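You operate a simulated robot arm through the tools that you are given. There is no shell and no other tool. Be economical: measure what you need, move in short steps, check, and stop when the job is done.

You run a simulated robot arm. Do the job below in one go: nothing can be reset, and whatever is moved stays where it is left.

JOB
Tip out the blue mug, stand it back and mop up its spill.
Fine: tip it into the basin; wipe with the blue dishcloth and lay it back where it was; leave the other mug.

Only the result counts: the job must be done as asked and must still hold three seconds after the hand-in. Knocking over, shifting, dropping, spilling or breaking anything else fails it.

ROBOT AND FRAMES
A 7-joint arm with a two-finger parallel gripper, fixed in place. Base frame: the origin is at the foot of the arm, x ahead of it, y to its left, z up. Readings come in mm, degrees, newtons and seconds.
Its first joint turns from -66.0 to 66.0 degrees. Payload 2.6 kg.
The TCP is the grasp point between the finger pads, 30 mm short of the fingertips. In the tool frame z runs along the fingers and y along their closing line. The gripper opens to 94 mm. The fingers are 28 mm wide and 10 mm thick; the gripper's body (50 by 96 mm) begins 55 mm behind the TCP.
Orientation is that of the tool frame in the base frame, as a unit quaternion [w, x, y, z]. With the fingers straight down and closing along the base's y, the tool's x points along the base's -x, its y along +y and its z along -z.

CONTROLS
- The arm moves only by the tool servo_tool. Its argument "moves" is a list of rows, each an object (a shift or turn left out is 0, a gripper value left out holds the last) with "offset": the shift along the tool's x, y, z in units of 40 mm (1.0 is 40 mm), a list of three; "rot": the turn, a rotation vector about the tool's x, y, z in units of 5 degrees (1.0 is 5 degrees), a list of three; "hand": the gripper command, from -1 (fully open) to 1 (shut), values between in proportion. In form: [{"offset": [x, y, z], "rot": [ax, ay, az], "hand": hand}, ...]. A call has 1 to 20 rows; each row shifts and turns the commanded pose from where the row before left it, along the tool's axes as they then stand. A call with a number of a shift or a turn outside -1 to 1 is refused whole. Rows are played at 5 a second. More than 50 mm and 8.6 degrees between two rows, or a gripper value outside its range, and nothing of the call is played. A pose out of reach is approached as far as the arm can. The call stops where the force on the tool passes 40 N (or 10 N more than at its start, if that is more) or the arm is blocked; 0.2 s more then pass. The fingers move at their own pace (about 72 mm/s each) and stop on an object; they squeeze with about 35 N. The grip force told is the motor's: it shows also when the fingers shut on nothing. Time passes only in rows, and 0.2 s behind the last, so rows that do not move let the fingers close. It gives the time, the measured TCP pose, the force on the tool (base axes), the opening and the grip force at its end, in the units of the frame above (readings bear some noise).
- Cameras (640 x 400 px; columns grow to the right, rows downward): "scene" is fixed at [4.3, 420.5, 551.1]; the picture's right is [-0.96, -0.28, 0.00], its down [-0.19, 0.66, -0.72] and it looks along [0.20, -0.69, -0.69] (base axes); focal length 244 px, centre (320, 200). "wrist" rides on the gripper at [-37, 0, -58] in the tool frame; the picture's right is [0.00, -1.00, 0.00], its down [0.97, 0.00, -0.24] and it looks along [0.24, 0.00, 0.97] (tool axes); focal length 218 px, centre (320, 200). There is no depth. A picture from a camera that has moved, and an enlarged one, comes with that camera's place and axes in the base frame and with its lens.
- capture(camera): a new picture of that camera. No time passes.
- enlarge(camera, box): a new picture of the part [left, top, right, bottom] of that camera's present view, enlarged. No time passes.
- sign_off(): hands the job in; it is judged then, once.

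Go step by step. Nothing tells you positions but the pictures and the camera data: compare them with the known pose of the tool, close in by small moves and look again before you grip or let go. The budget is 120 turns and 68 pictures, counting those below and the enlarged ones. Unless the task says otherwise, let go and move clear before handing in, and close with one line.

The tools are called after ">>>" as a command line: name --argument value ..., lists and objects as JSON in quotes. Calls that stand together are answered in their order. servo_tool: Moves the arm, as the interface text tells. Its arguments: {"type":"object","properties":{"moves":{"type":"array","items":{"type":"object","properties":{"offset":{"type":"array","items":{"type":"number"}},"rot":{"type":"array","items":{"type":"number"}},"hand":{"type":"number"}}}}},"required":["moves"]} The other tools are called the same way: capture (camera) takes a picture; enlarge (camera, box) takes an enlarged picture of a part of a camera's view; sign_off () hands the job in.

At the start:

```text
time: 0.0
tool_pos: [420.9, -68.3, 318.0]
tcp_rot: [0.001, 0.0, 1.0, -0.001]
contact_force: [-1.0, -0.4, -0.6]
grip_width: 93.9
grip_force: 0.0
```

scene: 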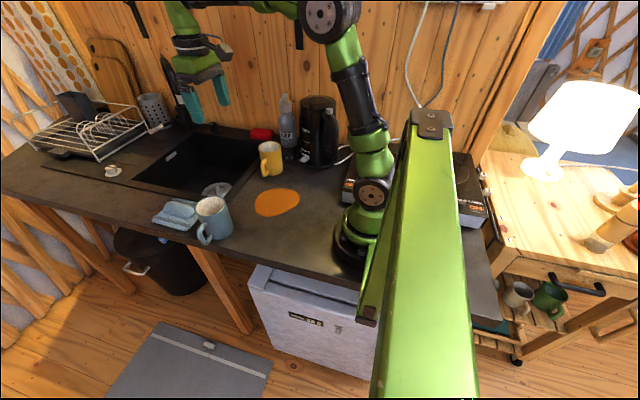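
wrist: 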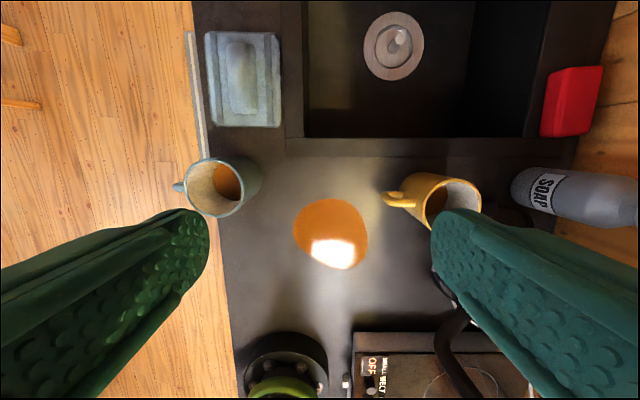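

The blue mug looks to be at about (395, 86), the spill around (286, -90), the blue cloth around (570, 65), and the basin beyond x≈490. I'll take closer looks to get sizes.

>>> enlarge --camera "wrist" --box '[160, 20, 320, 240]'

>>> enlarge --camera "scene" --box '[130, 110, 330, 260]'

```text
1.82 times, centred on (240, 130) of wrist
camera zoom: at [458.2, -67.2, 375.0], right [0.0, -1.0, 0.0], down [-0.97, 0.0, 0.24], along [-0.24, 0.0, -0.97], focal length 397 px, centre (466, 327)
```

zoom: 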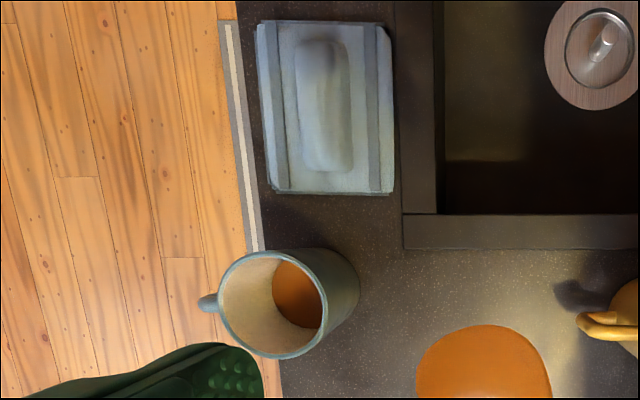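

```text
2.67 times, centred on (230, 185) of scene
camera zoom: at [4.3, 420.5, 551.1], right [-0.96, -0.28, 0.0], down [-0.19, 0.66, -0.72], along [0.2, -0.69, -0.69], focal length 651 px, centre (560, 240)
```

zoom: 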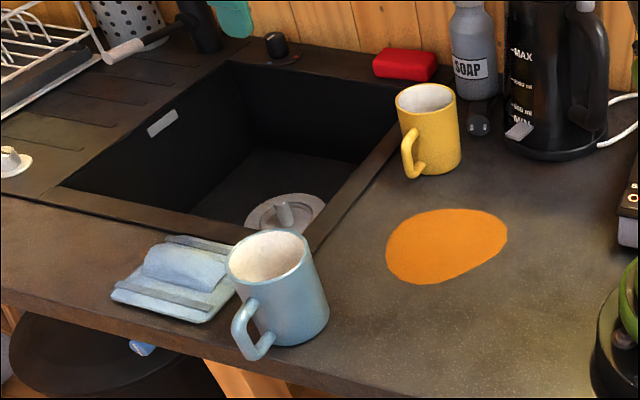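

The mug is about 90 mm wide with its rim near z≈52, little liquid in it, and the handle towards +y. I plan to pinch its -y wall from above, so I'll move above it and look again.

>>> servo_tool --moves '[{"offset": [0.125, 0.58, 0.6], "hand": -0.1}, {"offset": [0.125, 0.58, 0.6]}, {"offset": [0.125, 0.58, 0.6]}, {"offset": [0.125, 0.58, 0.6]}, {"offset": [0.125, 0.58, 0.6]}, {"offset": [0, 0, 0.7]}, {"offset": [0, 0, 0]}]'

>>> capture --camera "wrist"

>>> enlarge --camera "scene" --box '[150, 100, 310, 260]'

```text
time: 1.6
tool_pos: [397.6, 47.7, 170.2]
tcp_rot: [0.0, 0.001, 1.0, 0.0]
contact_force: [0.5, -0.4, -0.1]
grip_width: 51.7
grip_force: 0.0
```

```text
63 pictures are left
camera wrist: at [434.5, 48.5, 228.1], right [0.0, -1.0, 0.0], down [-0.97, 0.0, 0.24], along [-0.24, 0.0, -0.97], focal length 218 px, centre (320, 200)
```

wrist: 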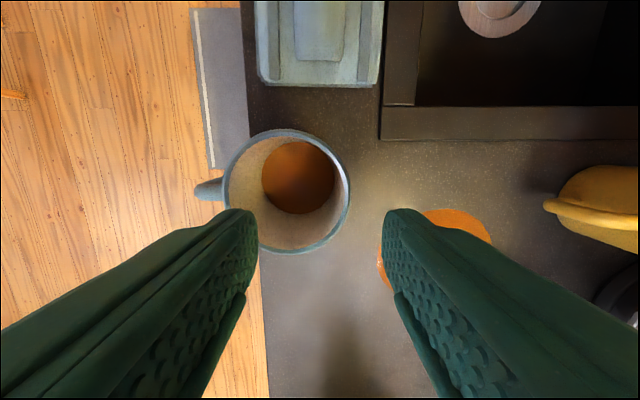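

```text
2.50 times, centred on (230, 180) of scene
camera zoom: at [4.3, 420.5, 551.1], right [-0.96, -0.28, 0.0], down [-0.19, 0.66, -0.72], along [0.2, -0.69, -0.69], focal length 610 px, centre (545, 250)
```

zoom: 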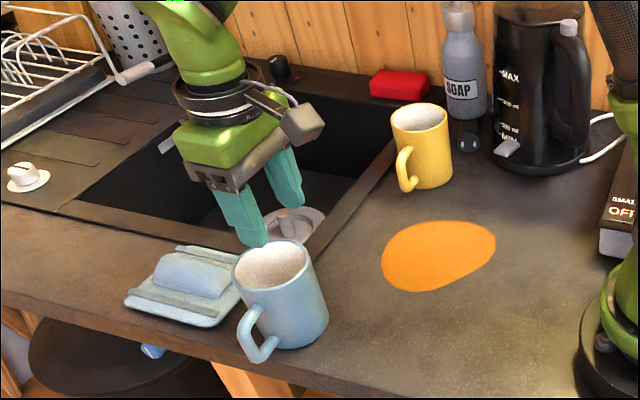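

Comparing both views puts the rim at z≈103, so the counter is nearer z≈-8 than -40. The mug centre is about (407, 67) and its diameter about 75 mm. I'll shift over its -y wall and go down partway.

>>> servo_tool --moves '[{"offset": [-0.22, -0.42, 0]}, {"offset": [0, 0, 0.5]}, {"offset": [0, 0, 0.4]}, {"offset": [0, 0, 0.2]}, {"offset": [0, 0, 0]}]'

>>> capture --camera "wrist"

>>> enlarge --camera "scene" --box '[150, 120, 270, 260]'

```text
time: 2.8
tool_pos: [407.8, 32.9, 124.9]
tcp_rot: [0.0, 0.002, 1.0, 0.0]
contact_force: [-0.7, -0.4, 0.5]
grip_width: 51.8
grip_force: 0.0
```

```text
61 pictures are left
camera wrist: at [443.6, 32.2, 182.3], right [0.0, -1.0, 0.0], down [-0.97, 0.0, 0.24], along [-0.24, 0.0, -0.97], focal length 218 px, centre (320, 200)
```

wrist: 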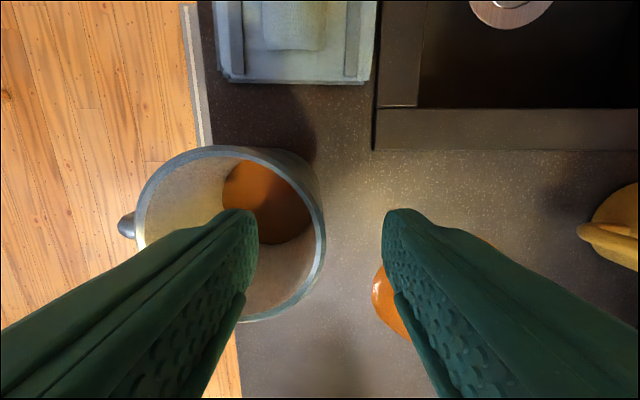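

```text
2.86 times, centred on (210, 190) of scene
camera zoom: at [4.3, 420.5, 551.1], right [-0.96, -0.28, 0.0], down [-0.19, 0.66, -0.72], along [0.2, -0.69, -0.69], focal length 697 px, centre (634, 229)
```

zoom: 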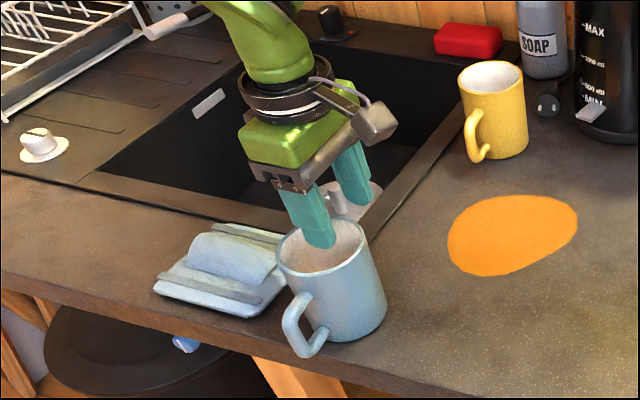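

The left finger is over the mouth and the wall sits on the finger midline. I'll descend 40 mm and close.

>>> servo_tool --moves '[{"offset": [-0.05, 0, 0.5]}, {"offset": [0, 0, 0.5]}, {"offset": [0, 0, 0]}, {"hand": 1}, {"offset": [0, 0, 0]}, {"offset": [0, 0, 0]}, {"offset": [0, 0, 0]}]'

>>> capture --camera "wrist"

```text
time: 4.4
tool_pos: [407.2, 33.9, 85.2]
tcp_rot: [0.0, 0.0, 1.0, 0.0]
contact_force: [-0.4, 1.8, 3.1]
grip_width: 10.6
grip_force: 34.6
```

```text
59 pictures are left
camera wrist: at [444.5, 34.1, 142.8], right [0.0, -1.0, 0.0], down [-0.97, 0.0, 0.24], along [-0.24, 0.0, -0.97], focal length 218 px, centre (320, 200)
```

wrist: 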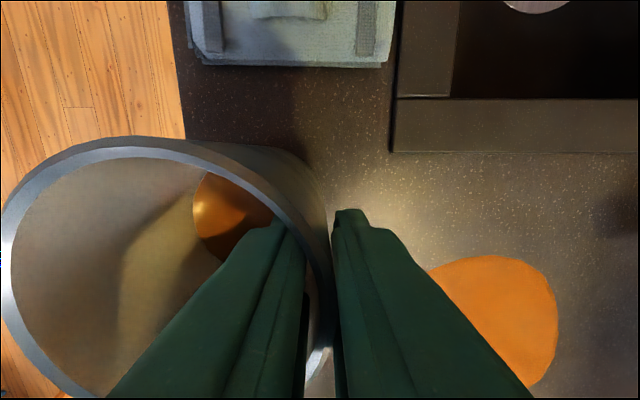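

The wall is gripped at 10.6 mm. I note the set-down pose as TCP (407.2, 33.9, 85.2) and lift gently, keeping it level.

>>> servo_tool --moves '[{"offset": [0, 0, -0.2]}, {"offset": [0, 0, -0.4]}, {"offset": [0, 0, -0.5]}, {"offset": [0, 0, -0.5]}, {"offset": [0, 0, -0.5]}, {"offset": [0, 0, -0.5]}, {"offset": [0, 0, -0.5]}, {"offset": [0, 0, -0.5]}, {"offset": [0, 0, -0.4]}, {"offset": [0, 0, 0]}]'

>>> capture --camera "scene"

>>> capture --camera "wrist"

```text
time: 6.6
tool_pos: [406.2, 33.4, 245.4]
tcp_rot: [0.0, 0.0, 1.0, 0.001]
contact_force: [0.6, -0.4, -3.0]
grip_width: 10.5
grip_force: 35.0
```

```text
58 pictures are left
```

scene: 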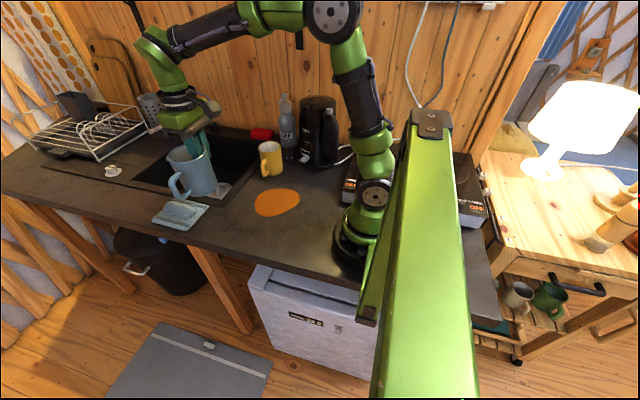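

```text
57 pictures are left
camera wrist: at [442.7, 32.8, 303.7], right [0.0, -1.0, 0.0], down [-0.97, 0.0, 0.24], along [-0.24, 0.0, -0.97], focal length 218 px, centre (320, 200)
```

wrist: 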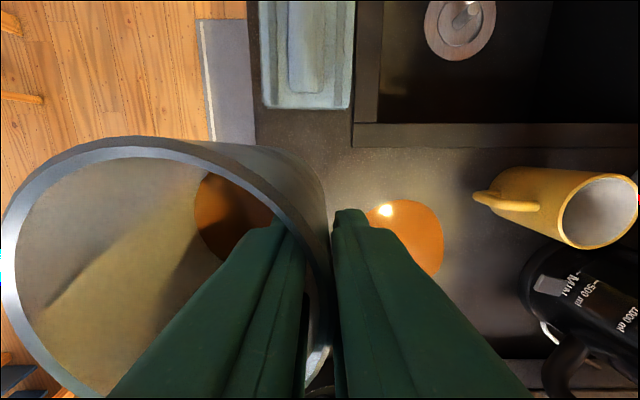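

The mug is held level. I'll carry it over the basin, x first and then -y, staying above the yellow mug.

>>> servo_tool --moves '[{"offset": [-0.3, 0, -0.1]}, {"offset": [-0.5, 0, -0.1]}, {"offset": [-0.6, 0, -0.1]}, {"offset": [-0.6, -0.2, -0.1]}, {"offset": [-0.5, -0.4, -0.1]}, {"offset": [-0.5, -0.6, -0.1]}, {"offset": [-0.3, -0.7, 0]}, {"offset": [0, -0.7, 0]}, {"offset": [0, -0.7, 0]}, {"offset": [0, -0.7, 0]}, {"offset": [0, -0.7, 0]}, {"offset": [0, -0.7, 0]}, {"offset": [0, -0.6, 0]}, {"offset": [0, -0.4, 0]}, {"offset": [0, -0.2, 0]}, {"offset": [0, 0, 0]}]'

>>> capture --camera "wrist"

>>> capture --camera "scene"

```text
time: 10.0
tool_pos: [538.0, -196.5, 261.0]
tcp_rot: [0.0, 0.001, 1.0, 0.0]
contact_force: [0.0, 0.1, -3.3]
grip_width: 10.8
grip_force: 35.2
out of reach, approached as far as the arm can: row 12, 13, 14, 15
```

```text
56 pictures are left
camera wrist: at [574.2, -196.5, 318.7], right [0.0, -1.0, 0.0], down [-0.97, 0.0, 0.24], along [-0.24, 0.0, -0.97], focal length 218 px, centre (320, 200)
```

wrist: 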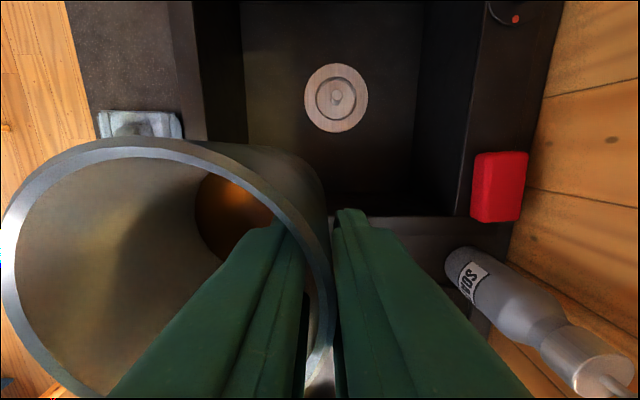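

```text
55 pictures are left
```

scene: 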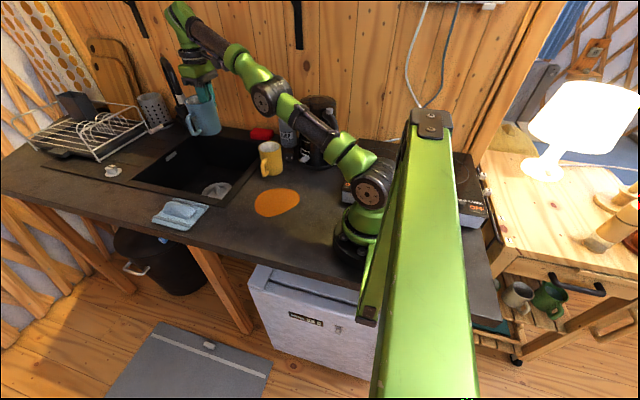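

The mug is over the basin at the reach limit with the tool vertical. I'll tilt 45° outward, well below the pouring angle, to gain reach, and then see where it stands.

>>> servo_tool --moves '[{"rot": [0, -0.5, 0]}, {"rot": [0, -1, 0]}, {"rot": [0, -1, 0]}, {"rot": [0, -1, 0]}, {"rot": [0, -1, 0]}, {"rot": [0, -1, 0]}, {"rot": [0, -1, 0]}, {"rot": [0, -1, 0]}, {"rot": [0, -1, 0]}, {"rot": [0, -0.5, 0]}, {"offset": [0, 0, 0]}]'

>>> capture --camera "scene"

```text
time: 12.4
tool_pos: [656.4, -247.5, 319.3]
tcp_rot: [0.382, 0.001, 0.924, 0.0]
contact_force: [0.1, 0.1, -2.3]
grip_width: 10.4
grip_force: 34.6
out of reach, approached as far as the arm can: row 1, 2, 3, 4, 5, 6, 7, 8, 9, 10
```

```text
54 pictures are left
```

scene: 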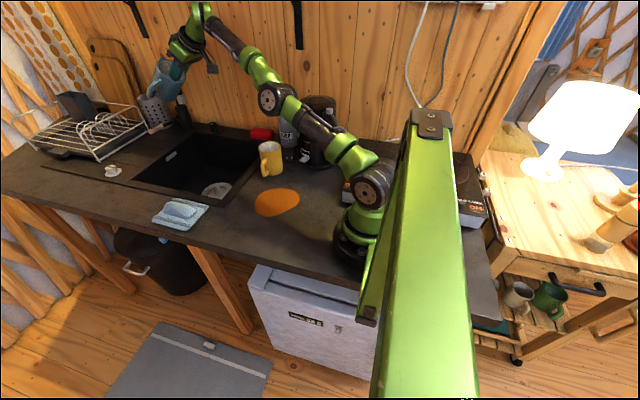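

The tool is tilted 45° outward and now sits at x≈656, still inside the basin, which spans x about 473–842. I'll lower it and draw it in a bit.

>>> servo_tool --moves '[{"offset": [0.3, 0, 0.14]}, {"offset": [0.47, 0, 0.22]}, {"offset": [0.47, 0, 0.22]}, {"offset": [0.47, 0, 0.22]}, {"offset": [0.47, 0, 0.22]}, {"offset": [0.3, 0, 0.14]}, {"offset": [0, 0, 0]}]'

>>> capture --camera "scene"

>>> capture --camera "wrist"

```text
time: 14.0
tool_pos: [674.8, -276.1, 235.6]
tcp_rot: [0.383, 0.001, 0.924, 0.0]
contact_force: [-0.7, 0.5, -2.9]
grip_width: 10.6
grip_force: 35.0
out of reach, approached as far as the arm can: row 1, 2, 3, 4, 5, 6
```

```text
53 pictures are left
```

scene: 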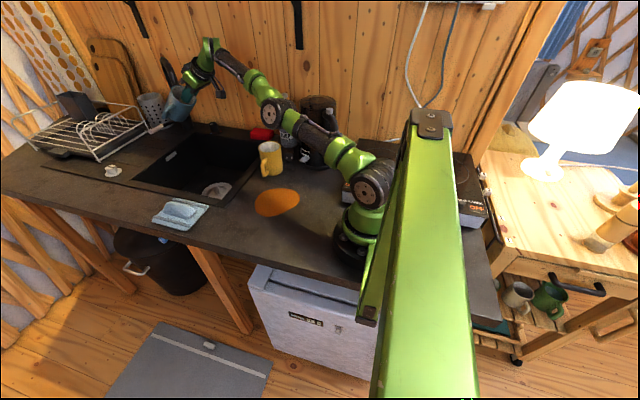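

```text
52 pictures are left
camera wrist: at [658.9, -275.3, 302.5], right [0.0, -1.0, 0.0], down [-0.86, 0.0, -0.52], along [0.52, 0.0, -0.86], focal length 218 px, centre (320, 200)
```

wrist: 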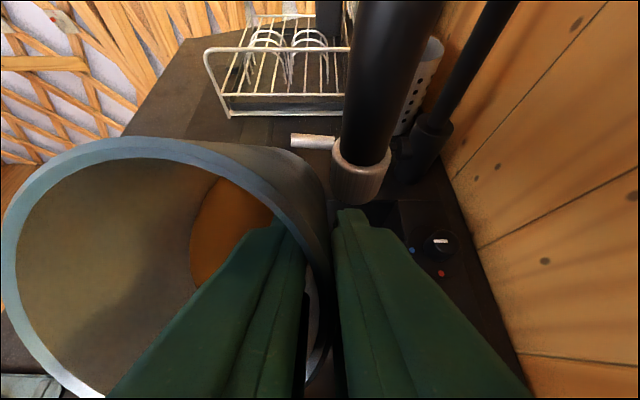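

The faucet spout is close ahead, and the pose is off from what I commanded because of the reach limit. I'll pull back towards the base and +y.

>>> servo_tool --moves '[{"offset": [0.3, 0.4, -0.3]}, {"offset": [0.4, 0.4, -0.4]}, {"offset": [0.4, 0.4, -0.4]}, {"offset": [0.3, 0.4, -0.3]}, {"offset": [0, 0, 0]}, {"offset": [0, 0, 0]}]'

```text
time: 15.4
tool_pos: [675.0, -258.6, 257.5]
tcp_rot: [0.382, 0.0, 0.924, 0.0]
contact_force: [-0.7, 0.1, -1.6]
grip_width: 10.7
grip_force: 34.4
out of reach, approached as far as the arm can: row 1, 2, 3, 4
```

The arm appears to be stretched straight and only slowly following. I'll wait a few rows to see whether it converges.

>>> servo_tool --moves '[{"offset": [0, 0, 0]}, {"offset": [0, 0, 0]}, {"offset": [0, 0, 0]}]'

>>> capture --camera "scene"

```text
time: 16.2
tool_pos: [675.1, -258.6, 256.9]
tcp_rot: [0.382, 0.001, 0.924, 0.0]
contact_force: [0.1, -0.3, -2.4]
grip_width: 10.4
grip_force: 35.1
```

```text
51 pictures are left
```

scene: 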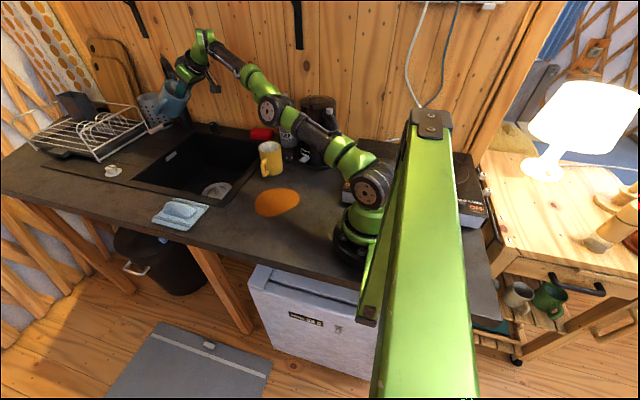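

The command seems to reset to the measured pose, and this outward tilt forces the arm straight. I'll undo the tilt, come in closer, and try tilting sideways instead.

>>> servo_tool --moves '[{"rot": [0, 0.5, 0], "offset": [0.3, 0.1, -0.3]}, {"rot": [0, 1, 0], "offset": [0.3, 0.1, -0.3]}, {"rot": [0, 1, 0], "offset": [0.3, 0.1, -0.3]}, {"rot": [0, 1, 0], "offset": [0.35, 0.1, -0.25]}, {"rot": [0, 1, 0], "offset": [0.35, 0.1, -0.2]}, {"rot": [0, 1, 0], "offset": [0.4, 0.1, -0.2]}, {"rot": [0, 1, 0], "offset": [0.4, 0.1, -0.1]}, {"rot": [0, 1, 0], "offset": [0.4, 0.1, 0]}, {"rot": [0, 1, 0], "offset": [0.4, 0.1, 0]}, {"rot": [0, 0.5, 0], "offset": [0.4, 0.1, 0]}, {"offset": [0, 0, 0]}]'

>>> capture --camera "scene"

```text
time: 18.6
tool_pos: [519.5, -224.8, 261.1]
tcp_rot: [0.0, 0.0, 1.0, 0.0]
contact_force: [-0.6, -0.7, -2.7]
grip_width: 10.7
grip_force: 34.8
out of reach, approached as far as the arm can: row 1
```

```text
50 pictures are left
```

scene: 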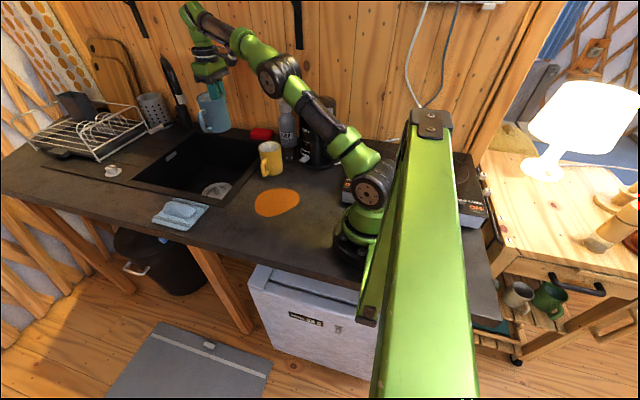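

Back to vertical at (519, -225, 261). I'll lower to about 220 and try the sideways tilt (bottom towards the wall, pinched wall on top), 45° first.

>>> servo_tool --moves '[{"rot": [0.5, 0, 0], "offset": [0, 0, 0.3]}, {"rot": [1, 0, 0], "offset": [0, 0, 0.4]}, {"rot": [1, 0, 0], "offset": [0, 0, 0.3]}, {"rot": [1, 0, 0]}, {"rot": [1, 0, 0]}, {"rot": [1, 0, 0]}, {"rot": [1, 0, 0]}, {"rot": [1, 0, 0]}, {"rot": [1, 0, 0]}, {"rot": [0.5, 0, 0]}, {"offset": [0, 0, 0]}]'

>>> capture --camera "scene"

```text
time: 21.0
tool_pos: [518.4, -226.3, 219.9]
tcp_rot: [-0.001, 0.001, 0.923, -0.384]
contact_force: [-0.5, -0.3, -3.2]
grip_width: 10.6
grip_force: 34.9
```

```text
49 pictures are left
```

scene: 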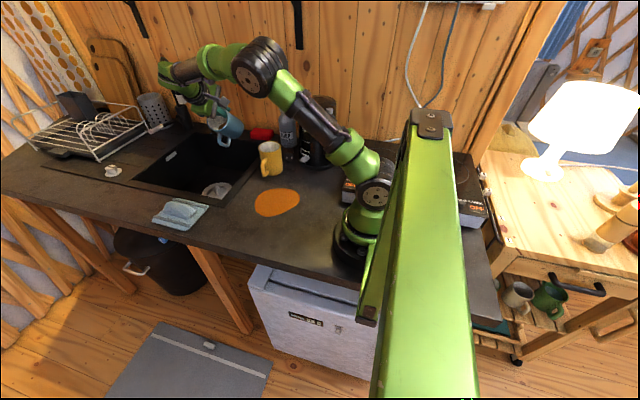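

The sideways tilt works. I'll shift slightly into the basin and tilt on to about 85°.

>>> servo_tool --moves '[{"rot": [0.5, 0, 0], "offset": [-0.2, 0, 0]}, {"rot": [1, 0, 0], "offset": [-0.3, 0, 0]}, {"rot": [1, 0, 0], "offset": [-0.3, 0, 0]}, {"rot": [1, 0, 0]}, {"rot": [1, 0, 0]}, {"rot": [1, 0, 0]}, {"rot": [0.8, 0, 0]}, {"rot": [0.6, 0, 0]}, {"rot": [0.6, 0, 0]}, {"rot": [0.5, 0, 0]}, {"offset": [0, 0, 0]}]'

>>> enlarge --camera "scene" --box '[120, 20, 320, 220]'

>>> capture --camera "wrist"

```text
time: 23.4
tool_pos: [550.8, -226.9, 220.4]
tcp_rot: [0.0, 0.001, 0.737, -0.676]
contact_force: [-0.4, 0.6, -2.8]
grip_width: 10.4
grip_force: 35.2
```

```text
2.00 times, centred on (220, 120) of scene
camera zoom: at [4.3, 420.5, 551.1], right [-0.96, -0.28, 0.0], down [-0.19, 0.66, -0.72], along [0.2, -0.69, -0.69], focal length 488 px, centre (520, 360)
```

zoom: 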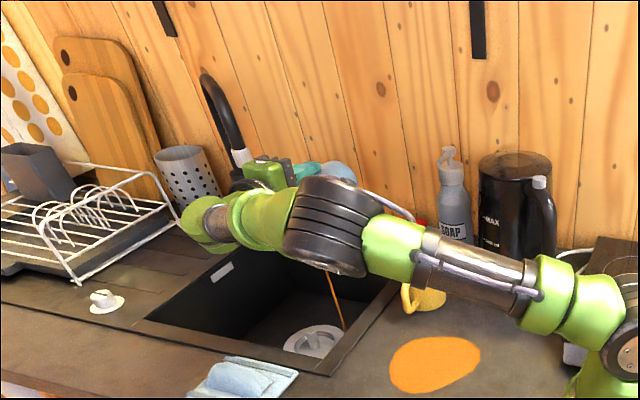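

```text
47 pictures are left
camera wrist: at [587.5, -169.0, 225.5], right [0.0, -0.09, 1.0], down [-0.97, 0.24, 0.02], along [-0.24, -0.97, -0.08], focal length 218 px, centre (320, 200)
```

wrist: 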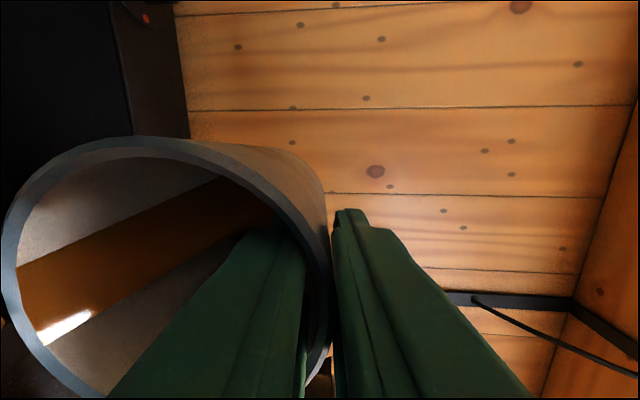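

It is pouring into the basin. I'll continue past horizontal to about 120° and wait for it to drain.

>>> servo_tool --moves '[{"rot": [0.6, 0, 0]}, {"rot": [0.8, 0, 0]}, {"rot": [0.8, 0, 0]}, {"rot": [0.8, 0, 0]}, {"rot": [0.8, 0, 0]}, {"rot": [0.8, 0, 0]}, {"rot": [0.8, 0, 0]}, {"rot": [0.6, 0, 0]}, {"offset": [0, 0, 0]}, {"offset": [0, 0, 0]}, {"offset": [0, 0, 0]}, {"offset": [0, 0, 0]}, {"offset": [0, 0, 0]}, {"offset": [0, 0, 0]}, {"offset": [0, 0, 0]}]'

>>> enlarge --camera "scene" --box '[120, 20, 320, 220]'

>>> capture --camera "wrist"

```text
time: 26.6
tool_pos: [550.8, -227.3, 220.1]
tcp_rot: [0.001, -0.001, -0.537, 0.844]
contact_force: [0.0, -0.7, -2.3]
grip_width: 10.6
grip_force: 34.7
```

```text
2.00 times, centred on (220, 120) of scene
camera zoom: at [4.3, 420.5, 551.1], right [-0.96, -0.28, 0.0], down [-0.19, 0.66, -0.72], along [0.2, -0.69, -0.69], focal length 488 px, centre (520, 360)
```

zoom: 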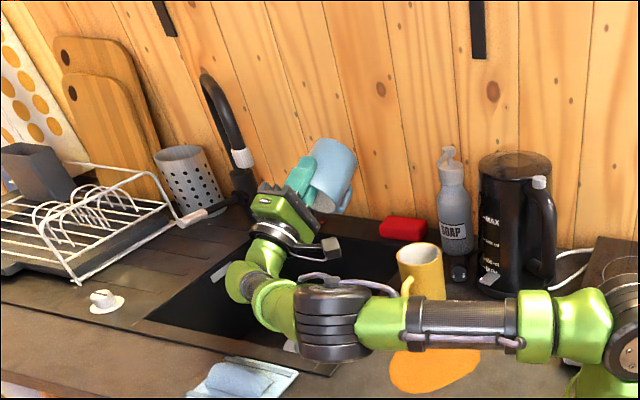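

```text
45 pictures are left
camera wrist: at [587.8, -174.1, 195.7], right [0.0, 0.42, 0.91], down [-0.97, 0.22, -0.1], along [-0.24, -0.88, 0.41], focal length 218 px, centre (320, 200)
```

wrist: 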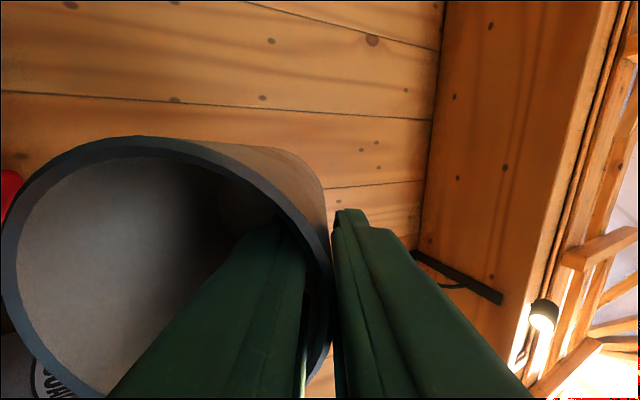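

The mug is empty. I'll reverse the tilt the same way.

>>> servo_tool --moves '[{"rot": [-1, 0, 0]}, {"rot": [-1, 0, 0]}, {"rot": [-1, 0, 0]}, {"rot": [-1, 0, 0]}, {"rot": [-1, 0, 0]}, {"rot": [-1, 0, 0]}, {"rot": [-1, 0, 0]}, {"rot": [-1, 0, 0]}, {"rot": [-1, 0, 0]}, {"rot": [-1, 0, 0]}, {"rot": [-1, 0, 0]}, {"rot": [-1, 0, 0]}, {"rot": [-1, 0, 0]}, {"rot": [-1, 0, 0]}, {"rot": [-1, 0, 0], "offset": [0.3, 0, 0]}, {"rot": [-1, 0, 0], "offset": [0.3, 0, 0]}, {"rot": [-1, 0, 0], "offset": [0.3, 0, 0]}, {"rot": [-1, 0, 0]}, {"rot": [-1, 0, 0]}, {"offset": [0, 0, 0]}]'

```text
time: 30.8
tool_pos: [514.8, -226.0, 220.3]
tcp_rot: [0.001, 0.0, 0.985, -0.173]
contact_force: [0.3, -0.5, -2.6]
grip_width: 10.3
grip_force: 34.9
```

About 20° of tilt remains. I'll finish uprighting it while raising.

>>> servo_tool --moves '[{"rot": [-1, 0, 0], "offset": [0, 0, -0.3]}, {"rot": [-1, 0, 0], "offset": [0, 0, -0.3]}, {"rot": [-1, 0, 0], "offset": [0, 0, -0.3]}, {"rot": [-1, 0, 0]}, {"offset": [0, 0, 0]}]'

>>> capture --camera "scene"

```text
time: 32.0
tool_pos: [516.1, -215.6, 254.1]
tcp_rot: [-0.001, 0.0, 1.0, 0.001]
contact_force: [0.1, 0.7, -2.8]
grip_width: 10.6
grip_force: 34.8
```

```text
44 pictures are left
```

scene: 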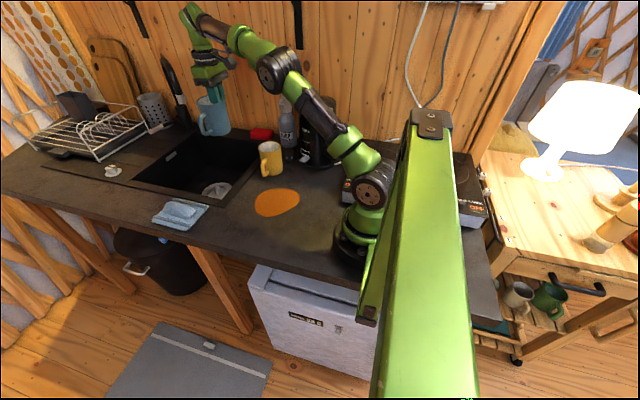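

The mug is upright and empty. I'll carry it back over its spot.

>>> servo_tool --moves '[{"offset": [0, 0.4, 0]}, {"offset": [0, 0.7, 0]}, {"offset": [0, 0.8, 0]}, {"offset": [0, 0.8, 0]}, {"offset": [0.1, 0.8, 0]}, {"offset": [0.3, 0.8, 0]}, {"offset": [0.5, 0.7, 0]}, {"offset": [0.6, 0.6, 0]}, {"offset": [0.6, 0.4, 0.2]}, {"offset": [0.4, 0.24, 0.4]}, {"offset": [0.22, 0, 0.5]}, {"offset": [0, 0, 0.5]}, {"offset": [0, 0, 0.5]}, {"offset": [0, 0, 0.5]}, {"offset": [0, 0, 0]}]'

```text
time: 35.2
tool_pos: [406.0, 31.1, 151.4]
tcp_rot: [0.0, 0.002, 1.0, 0.0]
contact_force: [0.3, -0.3, -2.8]
grip_width: 10.4
grip_force: 35.4
```

Above the spot. I'll correct by a couple of millimetres and lower to just over the surface.

>>> servo_tool --moves '[{"offset": [-0.03, 0.07, 0.5]}, {"offset": [0, 0, 0.5]}, {"offset": [0, 0, 0.4]}, {"offset": [0, 0, 0.1]}, {"offset": [0, 0, 0]}]'

>>> enlarge --camera "scene" --box '[150, 120, 270, 260]'

```text
time: 36.4
tool_pos: [407.5, 34.7, 92.3]
tcp_rot: [-0.001, 0.001, 1.0, 0.001]
contact_force: [1.0, 0.4, -2.6]
grip_width: 10.6
grip_force: 34.8
```

```text
2.86 times, centred on (210, 190) of scene
camera zoom: at [4.3, 420.5, 551.1], right [-0.96, -0.28, 0.0], down [-0.19, 0.66, -0.72], along [0.2, -0.69, -0.69], focal length 697 px, centre (634, 229)
```

zoom: 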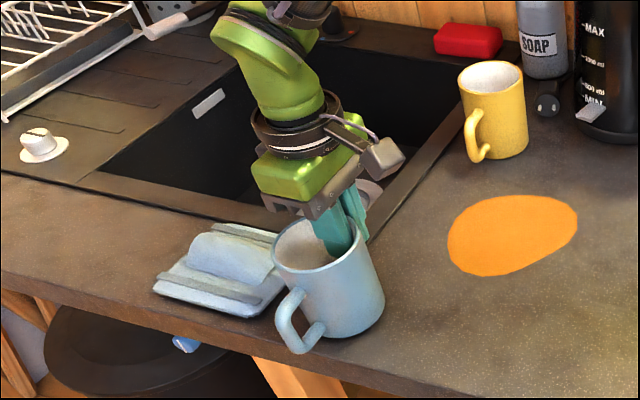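

It looks right. I'll lower the last ~7 mm gently and watch the force.

>>> servo_tool --moves '[{"offset": [0, 0, 0.08]}, {"offset": [0, 0, 0.06]}, {"offset": [0, 0, 0.03]}, {"offset": [0, 0, 0]}]'

```text
time: 37.4
tool_pos: [409.6, 33.6, 86.3]
tcp_rot: [0.001, 0.002, 1.0, -0.001]
contact_force: [-3.4, -4.9, 16.4]
grip_width: 10.7
grip_force: 35.1
```

It is in contact with the counter. I'll ease off slightly, open partly and lift straight out.

>>> servo_tool --moves '[{"offset": [0, 0, -0.02]}, {"hand": 0.5}, {"hand": 0.2}, {"hand": 0.0}, {"offset": [0, 0, 0]}, {"offset": [0, 0, -0.5]}, {"offset": [0, 0, -0.7]}, {"offset": [0, 0, -0.8]}, {"offset": [0, 0, -0.8]}, {"offset": [0, 0, 0]}]'

>>> capture --camera "scene"

>>> capture --camera "wrist"

```text
time: 39.6
tool_pos: [406.5, 33.9, 200.4]
tcp_rot: [0.0, 0.0, 1.0, 0.0]
contact_force: [-0.2, 0.8, -0.6]
grip_width: 47.0
grip_force: 0.1
```

```text
42 pictures are left
```

scene: 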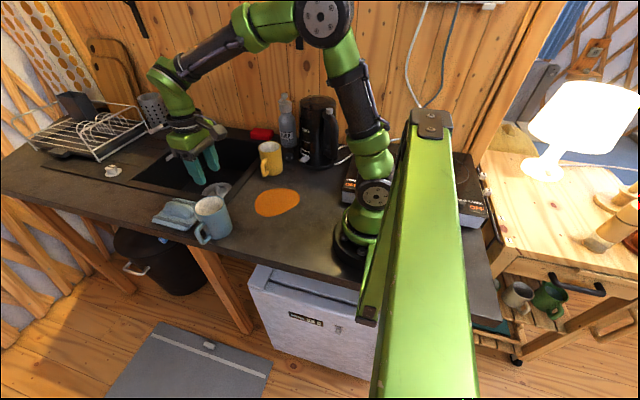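

```text
41 pictures are left
camera wrist: at [443.8, 34.9, 258.3], right [0.0, -1.0, 0.0], down [-0.97, 0.0, 0.24], along [-0.24, 0.0, -0.97], focal length 218 px, centre (320, 200)
```

wrist: 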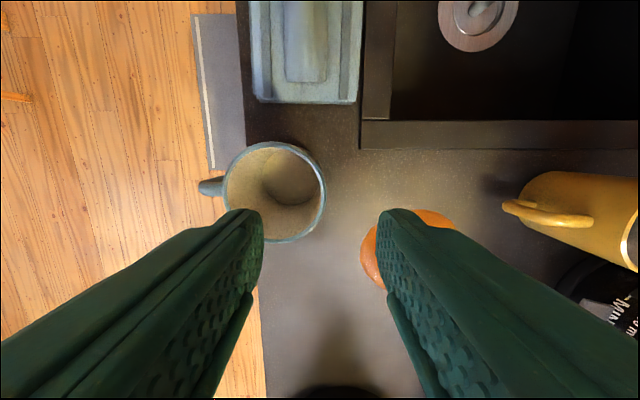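

The mug stands empty where it was. Next is the cloth: its raised roll should be about 46 mm wide around (552, 48), so I'll move above it.

>>> servo_tool --moves '[{"offset": [-0.7, 0, 0], "hand": -0.6}, {"offset": [-0.8, 0.1, 0]}, {"offset": [-0.8, 0.1, 0.2]}, {"offset": [-0.7, 0.1, 0.4]}, {"offset": [-0.64, 0.05, 0.4]}, {"offset": [0, 0, 0]}]'

>>> capture --camera "wrist"

>>> enlarge --camera "scene" --box '[130, 130, 250, 250]'

```text
time: 41.0
tool_pos: [554.3, 51.9, 159.6]
tcp_rot: [0.0, 0.0, 1.0, 0.0]
contact_force: [0.4, 0.8, 0.2]
grip_width: 75.4
grip_force: 0.0
```

```text
40 pictures are left
camera wrist: at [591.6, 52.6, 216.4], right [0.0, -1.0, 0.0], down [-0.97, 0.0, 0.24], along [-0.24, 0.0, -0.97], focal length 218 px, centre (320, 200)
```

wrist: 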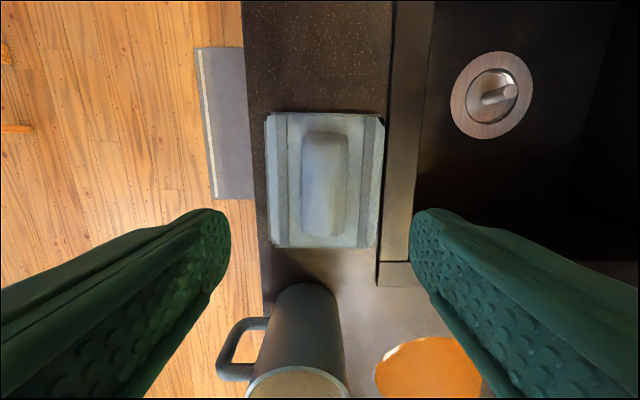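

```text
3.33 times, centred on (190, 190) of scene
camera zoom: at [4.3, 420.5, 551.1], right [-0.96, -0.28, 0.0], down [-0.19, 0.66, -0.72], along [0.2, -0.69, -0.69], focal length 814 px, centre (753, 233)
```

zoom: 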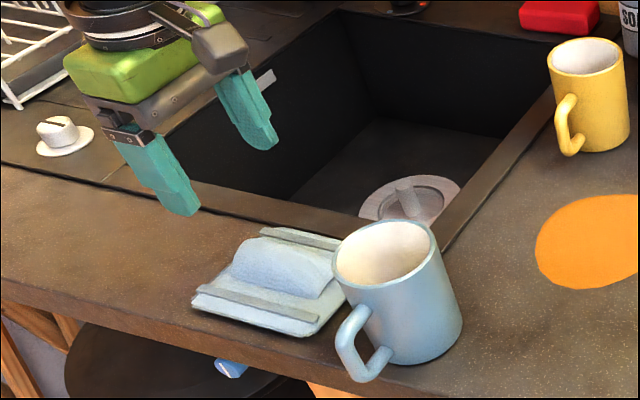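

The roll is about 42 mm wide, centred at (556, 48), and aligned with the tool. I'll narrow the fingers to ~51 mm and descend partway.

>>> servo_tool --moves '[{"offset": [-0.05, -0.1, 0.5], "hand": -0.09}, {"offset": [0, 0, 0.7]}, {"offset": [0, 0, 0.7]}, {"offset": [0, 0, 0.5]}, {"offset": [0, 0, 0]}]'

>>> capture --camera "wrist"

>>> enlarge --camera "scene" --box '[130, 130, 250, 250]'

```text
time: 42.2
tool_pos: [556.9, 47.5, 61.3]
tcp_rot: [0.0, 0.0, 1.0, 0.0]
contact_force: [-0.4, 0.5, -0.4]
grip_width: 51.3
grip_force: 0.1
```

```text
38 pictures are left
camera wrist: at [593.4, 47.4, 119.9], right [0.0, -1.0, 0.0], down [-0.97, 0.0, 0.24], along [-0.24, 0.0, -0.97], focal length 218 px, centre (320, 200)
```

wrist: 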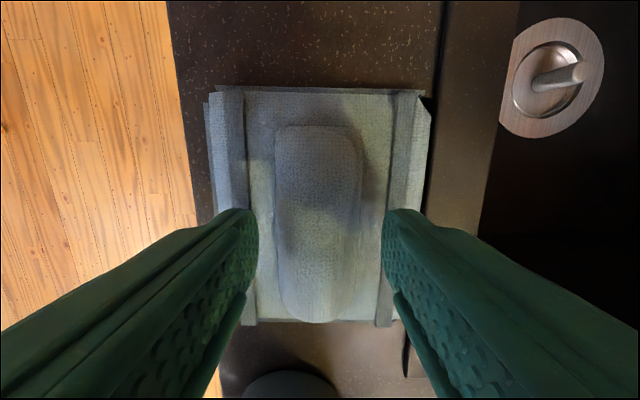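

```text
3.33 times, centred on (190, 190) of scene
camera zoom: at [4.3, 420.5, 551.1], right [-0.96, -0.28, 0.0], down [-0.19, 0.66, -0.72], along [0.2, -0.69, -0.69], focal length 814 px, centre (753, 233)
```

zoom: 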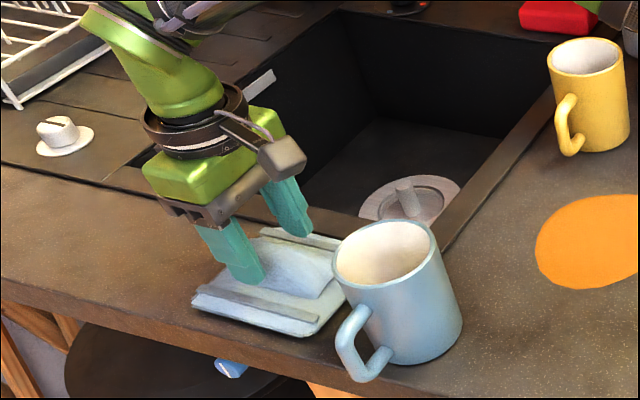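

Aligned. I'll descend in small steps and watch the force.

>>> servo_tool --moves '[{"offset": [0, 0, 0.3]}, {"offset": [0, 0, 0.2]}, {"offset": [0, 0, 0.1]}, {"offset": [0, 0, 0]}]'

>>> enlarge --camera "scene" --box '[150, 180, 230, 240]'

>>> capture --camera "wrist"

```text
time: 43.1
tool_pos: [558.7, 47.6, 43.1]
tcp_rot: [0.003, 0.002, 1.0, 0.002]
contact_force: [-2.6, 0.7, 6.2]
grip_width: 51.2
grip_force: 0.1
stopped in row 4: the force on the tool passed its limit (the readings are from after the stop); the commanded pose is now the measured one
```

```text
6.67 times, centred on (190, 210) of scene
camera zoom: at [4.3, 420.5, 551.1], right [-0.96, -0.28, 0.0], down [-0.19, 0.66, -0.72], along [0.2, -0.69, -0.69], focal length 1627 px, centre (1187, 133)
```

zoom: 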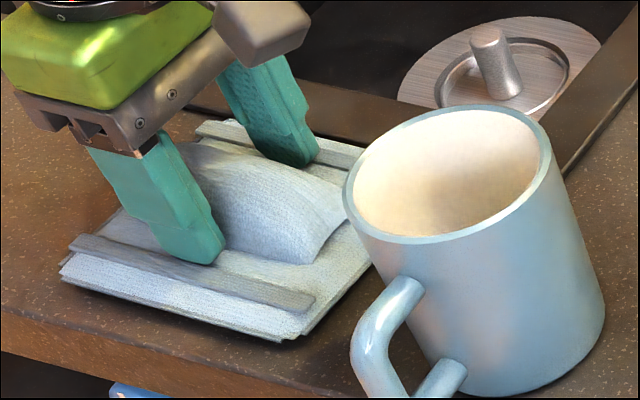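

```text
35 pictures are left
camera wrist: at [595.0, 46.7, 102.1], right [-0.01, -1.0, 0.0], down [-0.97, 0.0, 0.23], along [-0.23, 0.0, -0.97], focal length 218 px, centre (320, 200)
```

wrist: 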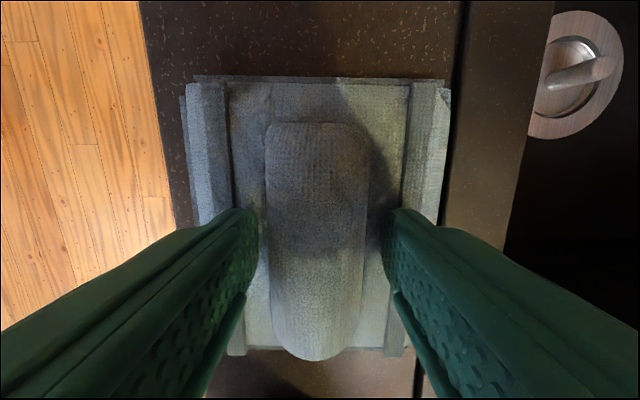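

The fingertips touch the cloth's flat top, on both sides of the roll. I'll back up 2 mm and close.

>>> servo_tool --moves '[{"offset": [0, 0, -0.05]}, {"hand": 1}, {"offset": [0, 0, 0]}, {"offset": [0, 0, 0]}, {"offset": [0, 0, 0]}]'

>>> capture --camera "wrist"

```text
time: 44.3
tool_pos: [558.5, 46.4, 46.9]
tcp_rot: [0.003, 0.003, 1.0, 0.001]
contact_force: [0.3, -0.2, -0.2]
grip_width: 27.5
grip_force: 35.1
```

```text
34 pictures are left
camera wrist: at [594.5, 47.2, 103.6], right [0.0, -1.0, 0.0], down [-0.97, 0.0, 0.23], along [-0.23, 0.0, -0.97], focal length 218 px, centre (320, 200)
```

wrist: 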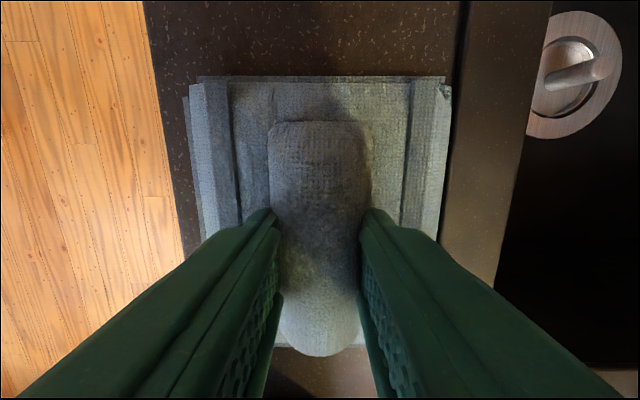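

Gripped at 27.5 mm. I note the place pose as TCP (558.5, 46.4, 46) and lift, then check.

>>> servo_tool --moves '[{"offset": [0, 0, -0.3]}, {"offset": [0, 0, -0.6]}, {"offset": [0, 0, -0.8]}, {"offset": [0, 0, -0.8]}, {"offset": [0, 0, -0.8]}, {"offset": [0, 0, -0.5]}, {"offset": [0, 0, 0]}]'

>>> capture --camera "scene"

>>> capture --camera "wrist"

```text
time: 45.9
tool_pos: [557.4, 45.4, 196.1]
tcp_rot: [0.003, 0.002, 1.0, 0.002]
contact_force: [-0.3, 0.3, -0.8]
grip_width: 27.4
grip_force: 34.5
```

```text
33 pictures are left
```

scene: 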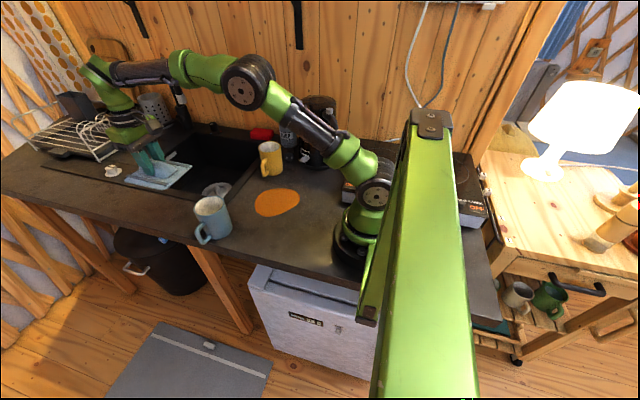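

```text
32 pictures are left
camera wrist: at [593.3, 44.6, 254.0], right [0.0, -1.0, 0.0], down [-0.97, 0.0, 0.23], along [-0.23, 0.0, -0.97], focal length 218 px, centre (320, 200)
```

wrist: 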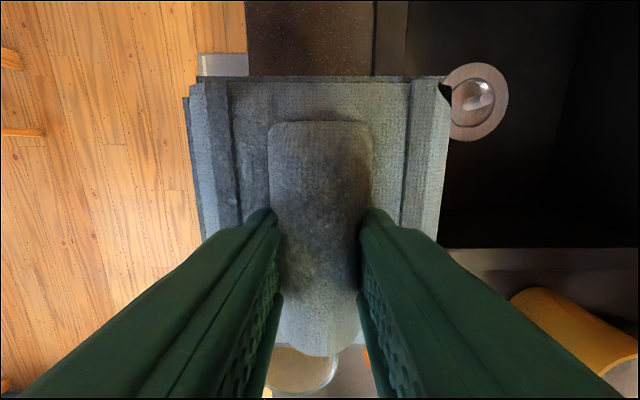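

The cloth is held flat. I'll carry it above the spill centre at about (294, -87) and look.

>>> servo_tool --moves '[{"offset": [0.4, -0.2, 0]}, {"offset": [0.7, -0.4, 0]}, {"offset": [0.8, -0.4, 0]}, {"offset": [0.8, -0.4, 0]}, {"offset": [0.8, -0.4, 0]}, {"offset": [0.8, -0.4, 0]}, {"offset": [0.8, -0.4, 0]}, {"offset": [0.7, -0.4, 0]}, {"offset": [0.5, -0.2, 0]}, {"offset": [0.28, -0.1, 0]}, {"offset": [0, 0, 0]}]'

>>> capture --camera "wrist"

>>> capture --camera "scene"

```text
time: 48.3
tool_pos: [294.0, -84.9, 196.5]
tcp_rot: [0.004, 0.002, 1.0, 0.001]
contact_force: [0.9, 0.1, -0.5]
grip_width: 27.6
grip_force: 35.1
```

```text
31 pictures are left
camera wrist: at [331.0, -84.4, 254.2], right [0.0, -1.0, 0.0], down [-0.97, 0.0, 0.23], along [-0.23, 0.0, -0.97], focal length 218 px, centre (320, 200)
```

wrist: 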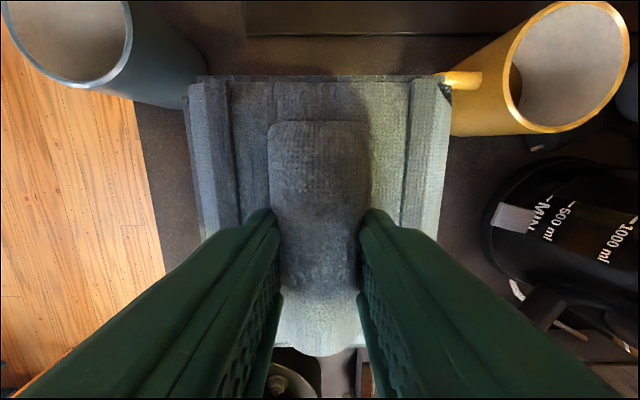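

```text
30 pictures are left
```

scene: 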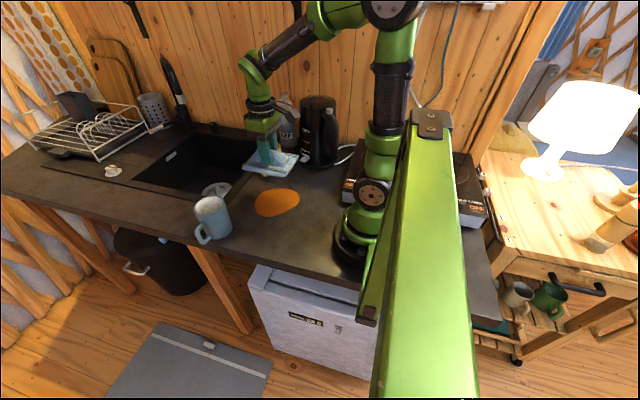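

The spill spans about x 235–362 and y -157 to -25, and the cloth (137×120 mm) nearly covers it. I'll lower it, slowing near the surface.

>>> servo_tool --moves '[{"offset": [-0.1, -0.1, 0.6]}, {"offset": [0, 0, 0.9]}, {"offset": [0, 0, 0.9]}, {"offset": [0, 0, 0.7]}, {"offset": [0, 0, 0.3]}, {"offset": [0, 0, 0.15]}, {"offset": [0, 0, 0.1]}, {"offset": [0, 0, 0]}]'

>>> enlarge --camera "scene" --box '[190, 110, 350, 250]'

```text
time: 50.1
tool_pos: [298.8, -89.4, 48.4]
tcp_rot: [0.003, 0.002, 1.0, 0.001]
contact_force: [-0.2, 0.0, -0.7]
grip_width: 27.4
grip_force: 34.7
```

```text
2.86 times, centred on (270, 180) of scene
camera zoom: at [4.3, 420.5, 551.1], right [-0.96, -0.28, 0.0], down [-0.19, 0.66, -0.72], along [0.2, -0.69, -0.69], focal length 697 px, centre (463, 257)
```

zoom: 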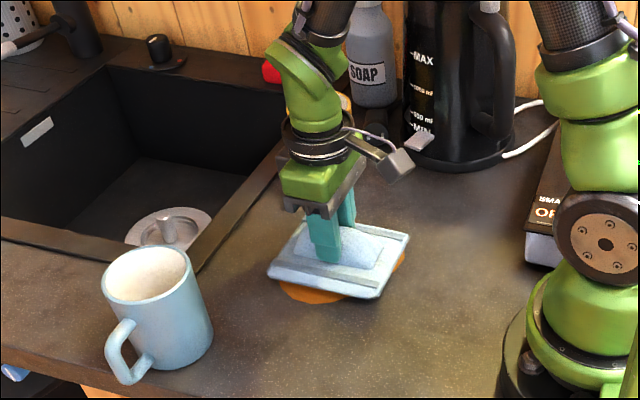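

Just above the surface, centred well. I'll lower the last millimetres to touch.

>>> servo_tool --moves '[{"offset": [0, 0, 0.05]}, {"offset": [0, 0, 0.03]}, {"offset": [0, 0, 0]}]'

```text
time: 50.9
tool_pos: [298.1, -88.1, 46.4]
tcp_rot: [0.003, 0.002, 1.0, 0.001]
contact_force: [1.4, -0.6, 0.8]
grip_width: 27.4
grip_force: 35.0
```

>>> servo_tool --moves '[{"offset": [0, 0, 0.03]}, {"offset": [0, 0, 0.03]}, {"offset": [0, 0, 0]}]'

```text
time: 51.7
tool_pos: [298.7, -88.0, 45.4]
tcp_rot: [0.003, 0.002, 1.0, 0.001]
contact_force: [-5.6, 1.0, 23.8]
grip_width: 27.6
grip_force: 35.0
```

In contact at about 24 N. I'll ease off slightly and wipe with small strokes.

>>> servo_tool --moves '[{"offset": [0, 0.3, -0.015]}, {"offset": [0, 0.3, 0]}, {"offset": [-0.3, 0, 0]}, {"offset": [-0.2, -0.3, 0]}, {"offset": [0, -0.4, 0]}, {"offset": [0, -0.3, 0]}, {"offset": [0.3, -0.1, 0]}, {"offset": [0.4, 0, 0]}, {"offset": [0.4, 0, 0]}, {"offset": [0, 0.4, 0]}, {"offset": [0, 0.4, 0]}, {"offset": [0, 0.3, 0]}, {"offset": [-0.3, -0.3, 0]}, {"offset": [-0.3, -0.3, 0]}, {"offset": [0, 0, 0]}]'

>>> enlarge --camera "scene" --box '[190, 110, 350, 250]'

```text
time: 54.9
tool_pos: [298.3, -86.1, 43.7]
tcp_rot: [0.002, 0.002, 1.0, 0.002]
contact_force: [-4.8, 6.8, 15.9]
grip_width: 27.8
grip_force: 34.3
```

```text
2.86 times, centred on (270, 180) of scene
camera zoom: at [4.3, 420.5, 551.1], right [-0.96, -0.28, 0.0], down [-0.19, 0.66, -0.72], along [0.2, -0.69, -0.69], focal length 697 px, centre (463, 257)
```

zoom: 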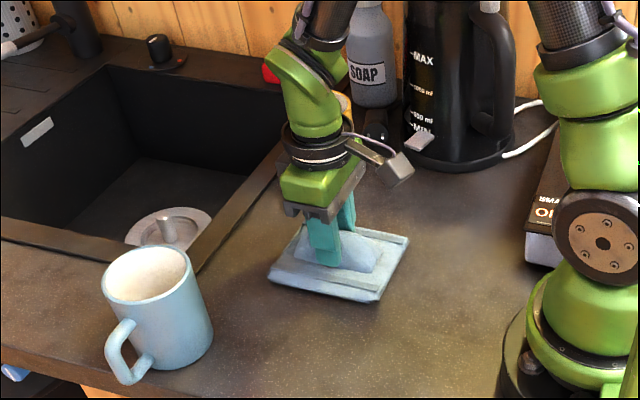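

No orange is visible around the cloth. I'll lift straight up to check beneath it.

>>> servo_tool --moves '[{"offset": [0, 0, -0.3]}, {"offset": [0, 0, -0.7]}, {"offset": [0, 0, -0.8]}, {"offset": [0, 0, -0.9]}, {"offset": [0, 0, -0.8]}, {"offset": [0, 0, -0.4]}, {"offset": [0, 0, 0]}]'

>>> enlarge --camera "scene" --box '[190, 110, 350, 250]'

>>> capture --camera "wrist"

```text
time: 56.5
tool_pos: [298.0, -87.4, 203.3]
tcp_rot: [0.004, 0.002, 1.0, 0.0]
contact_force: [0.3, -0.8, 0.1]
grip_width: 27.5
grip_force: 35.1
```

```text
2.86 times, centred on (270, 180) of scene
camera zoom: at [4.3, 420.5, 551.1], right [-0.96, -0.28, 0.0], down [-0.19, 0.66, -0.72], along [0.2, -0.69, -0.69], focal length 697 px, centre (463, 257)
```

zoom: 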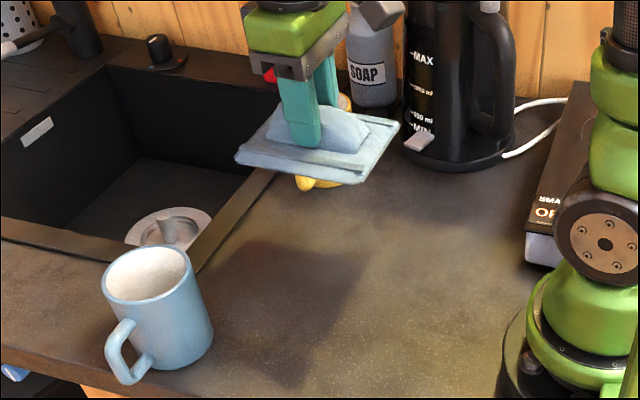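

```text
26 pictures are left
camera wrist: at [334.7, -86.8, 260.5], right [0.0, -1.0, 0.0], down [-0.97, 0.0, 0.23], along [-0.23, 0.0, -0.97], focal length 218 px, centre (320, 200)
```

wrist: 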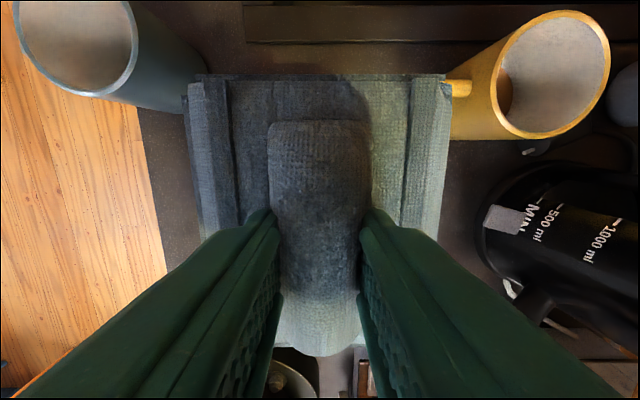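

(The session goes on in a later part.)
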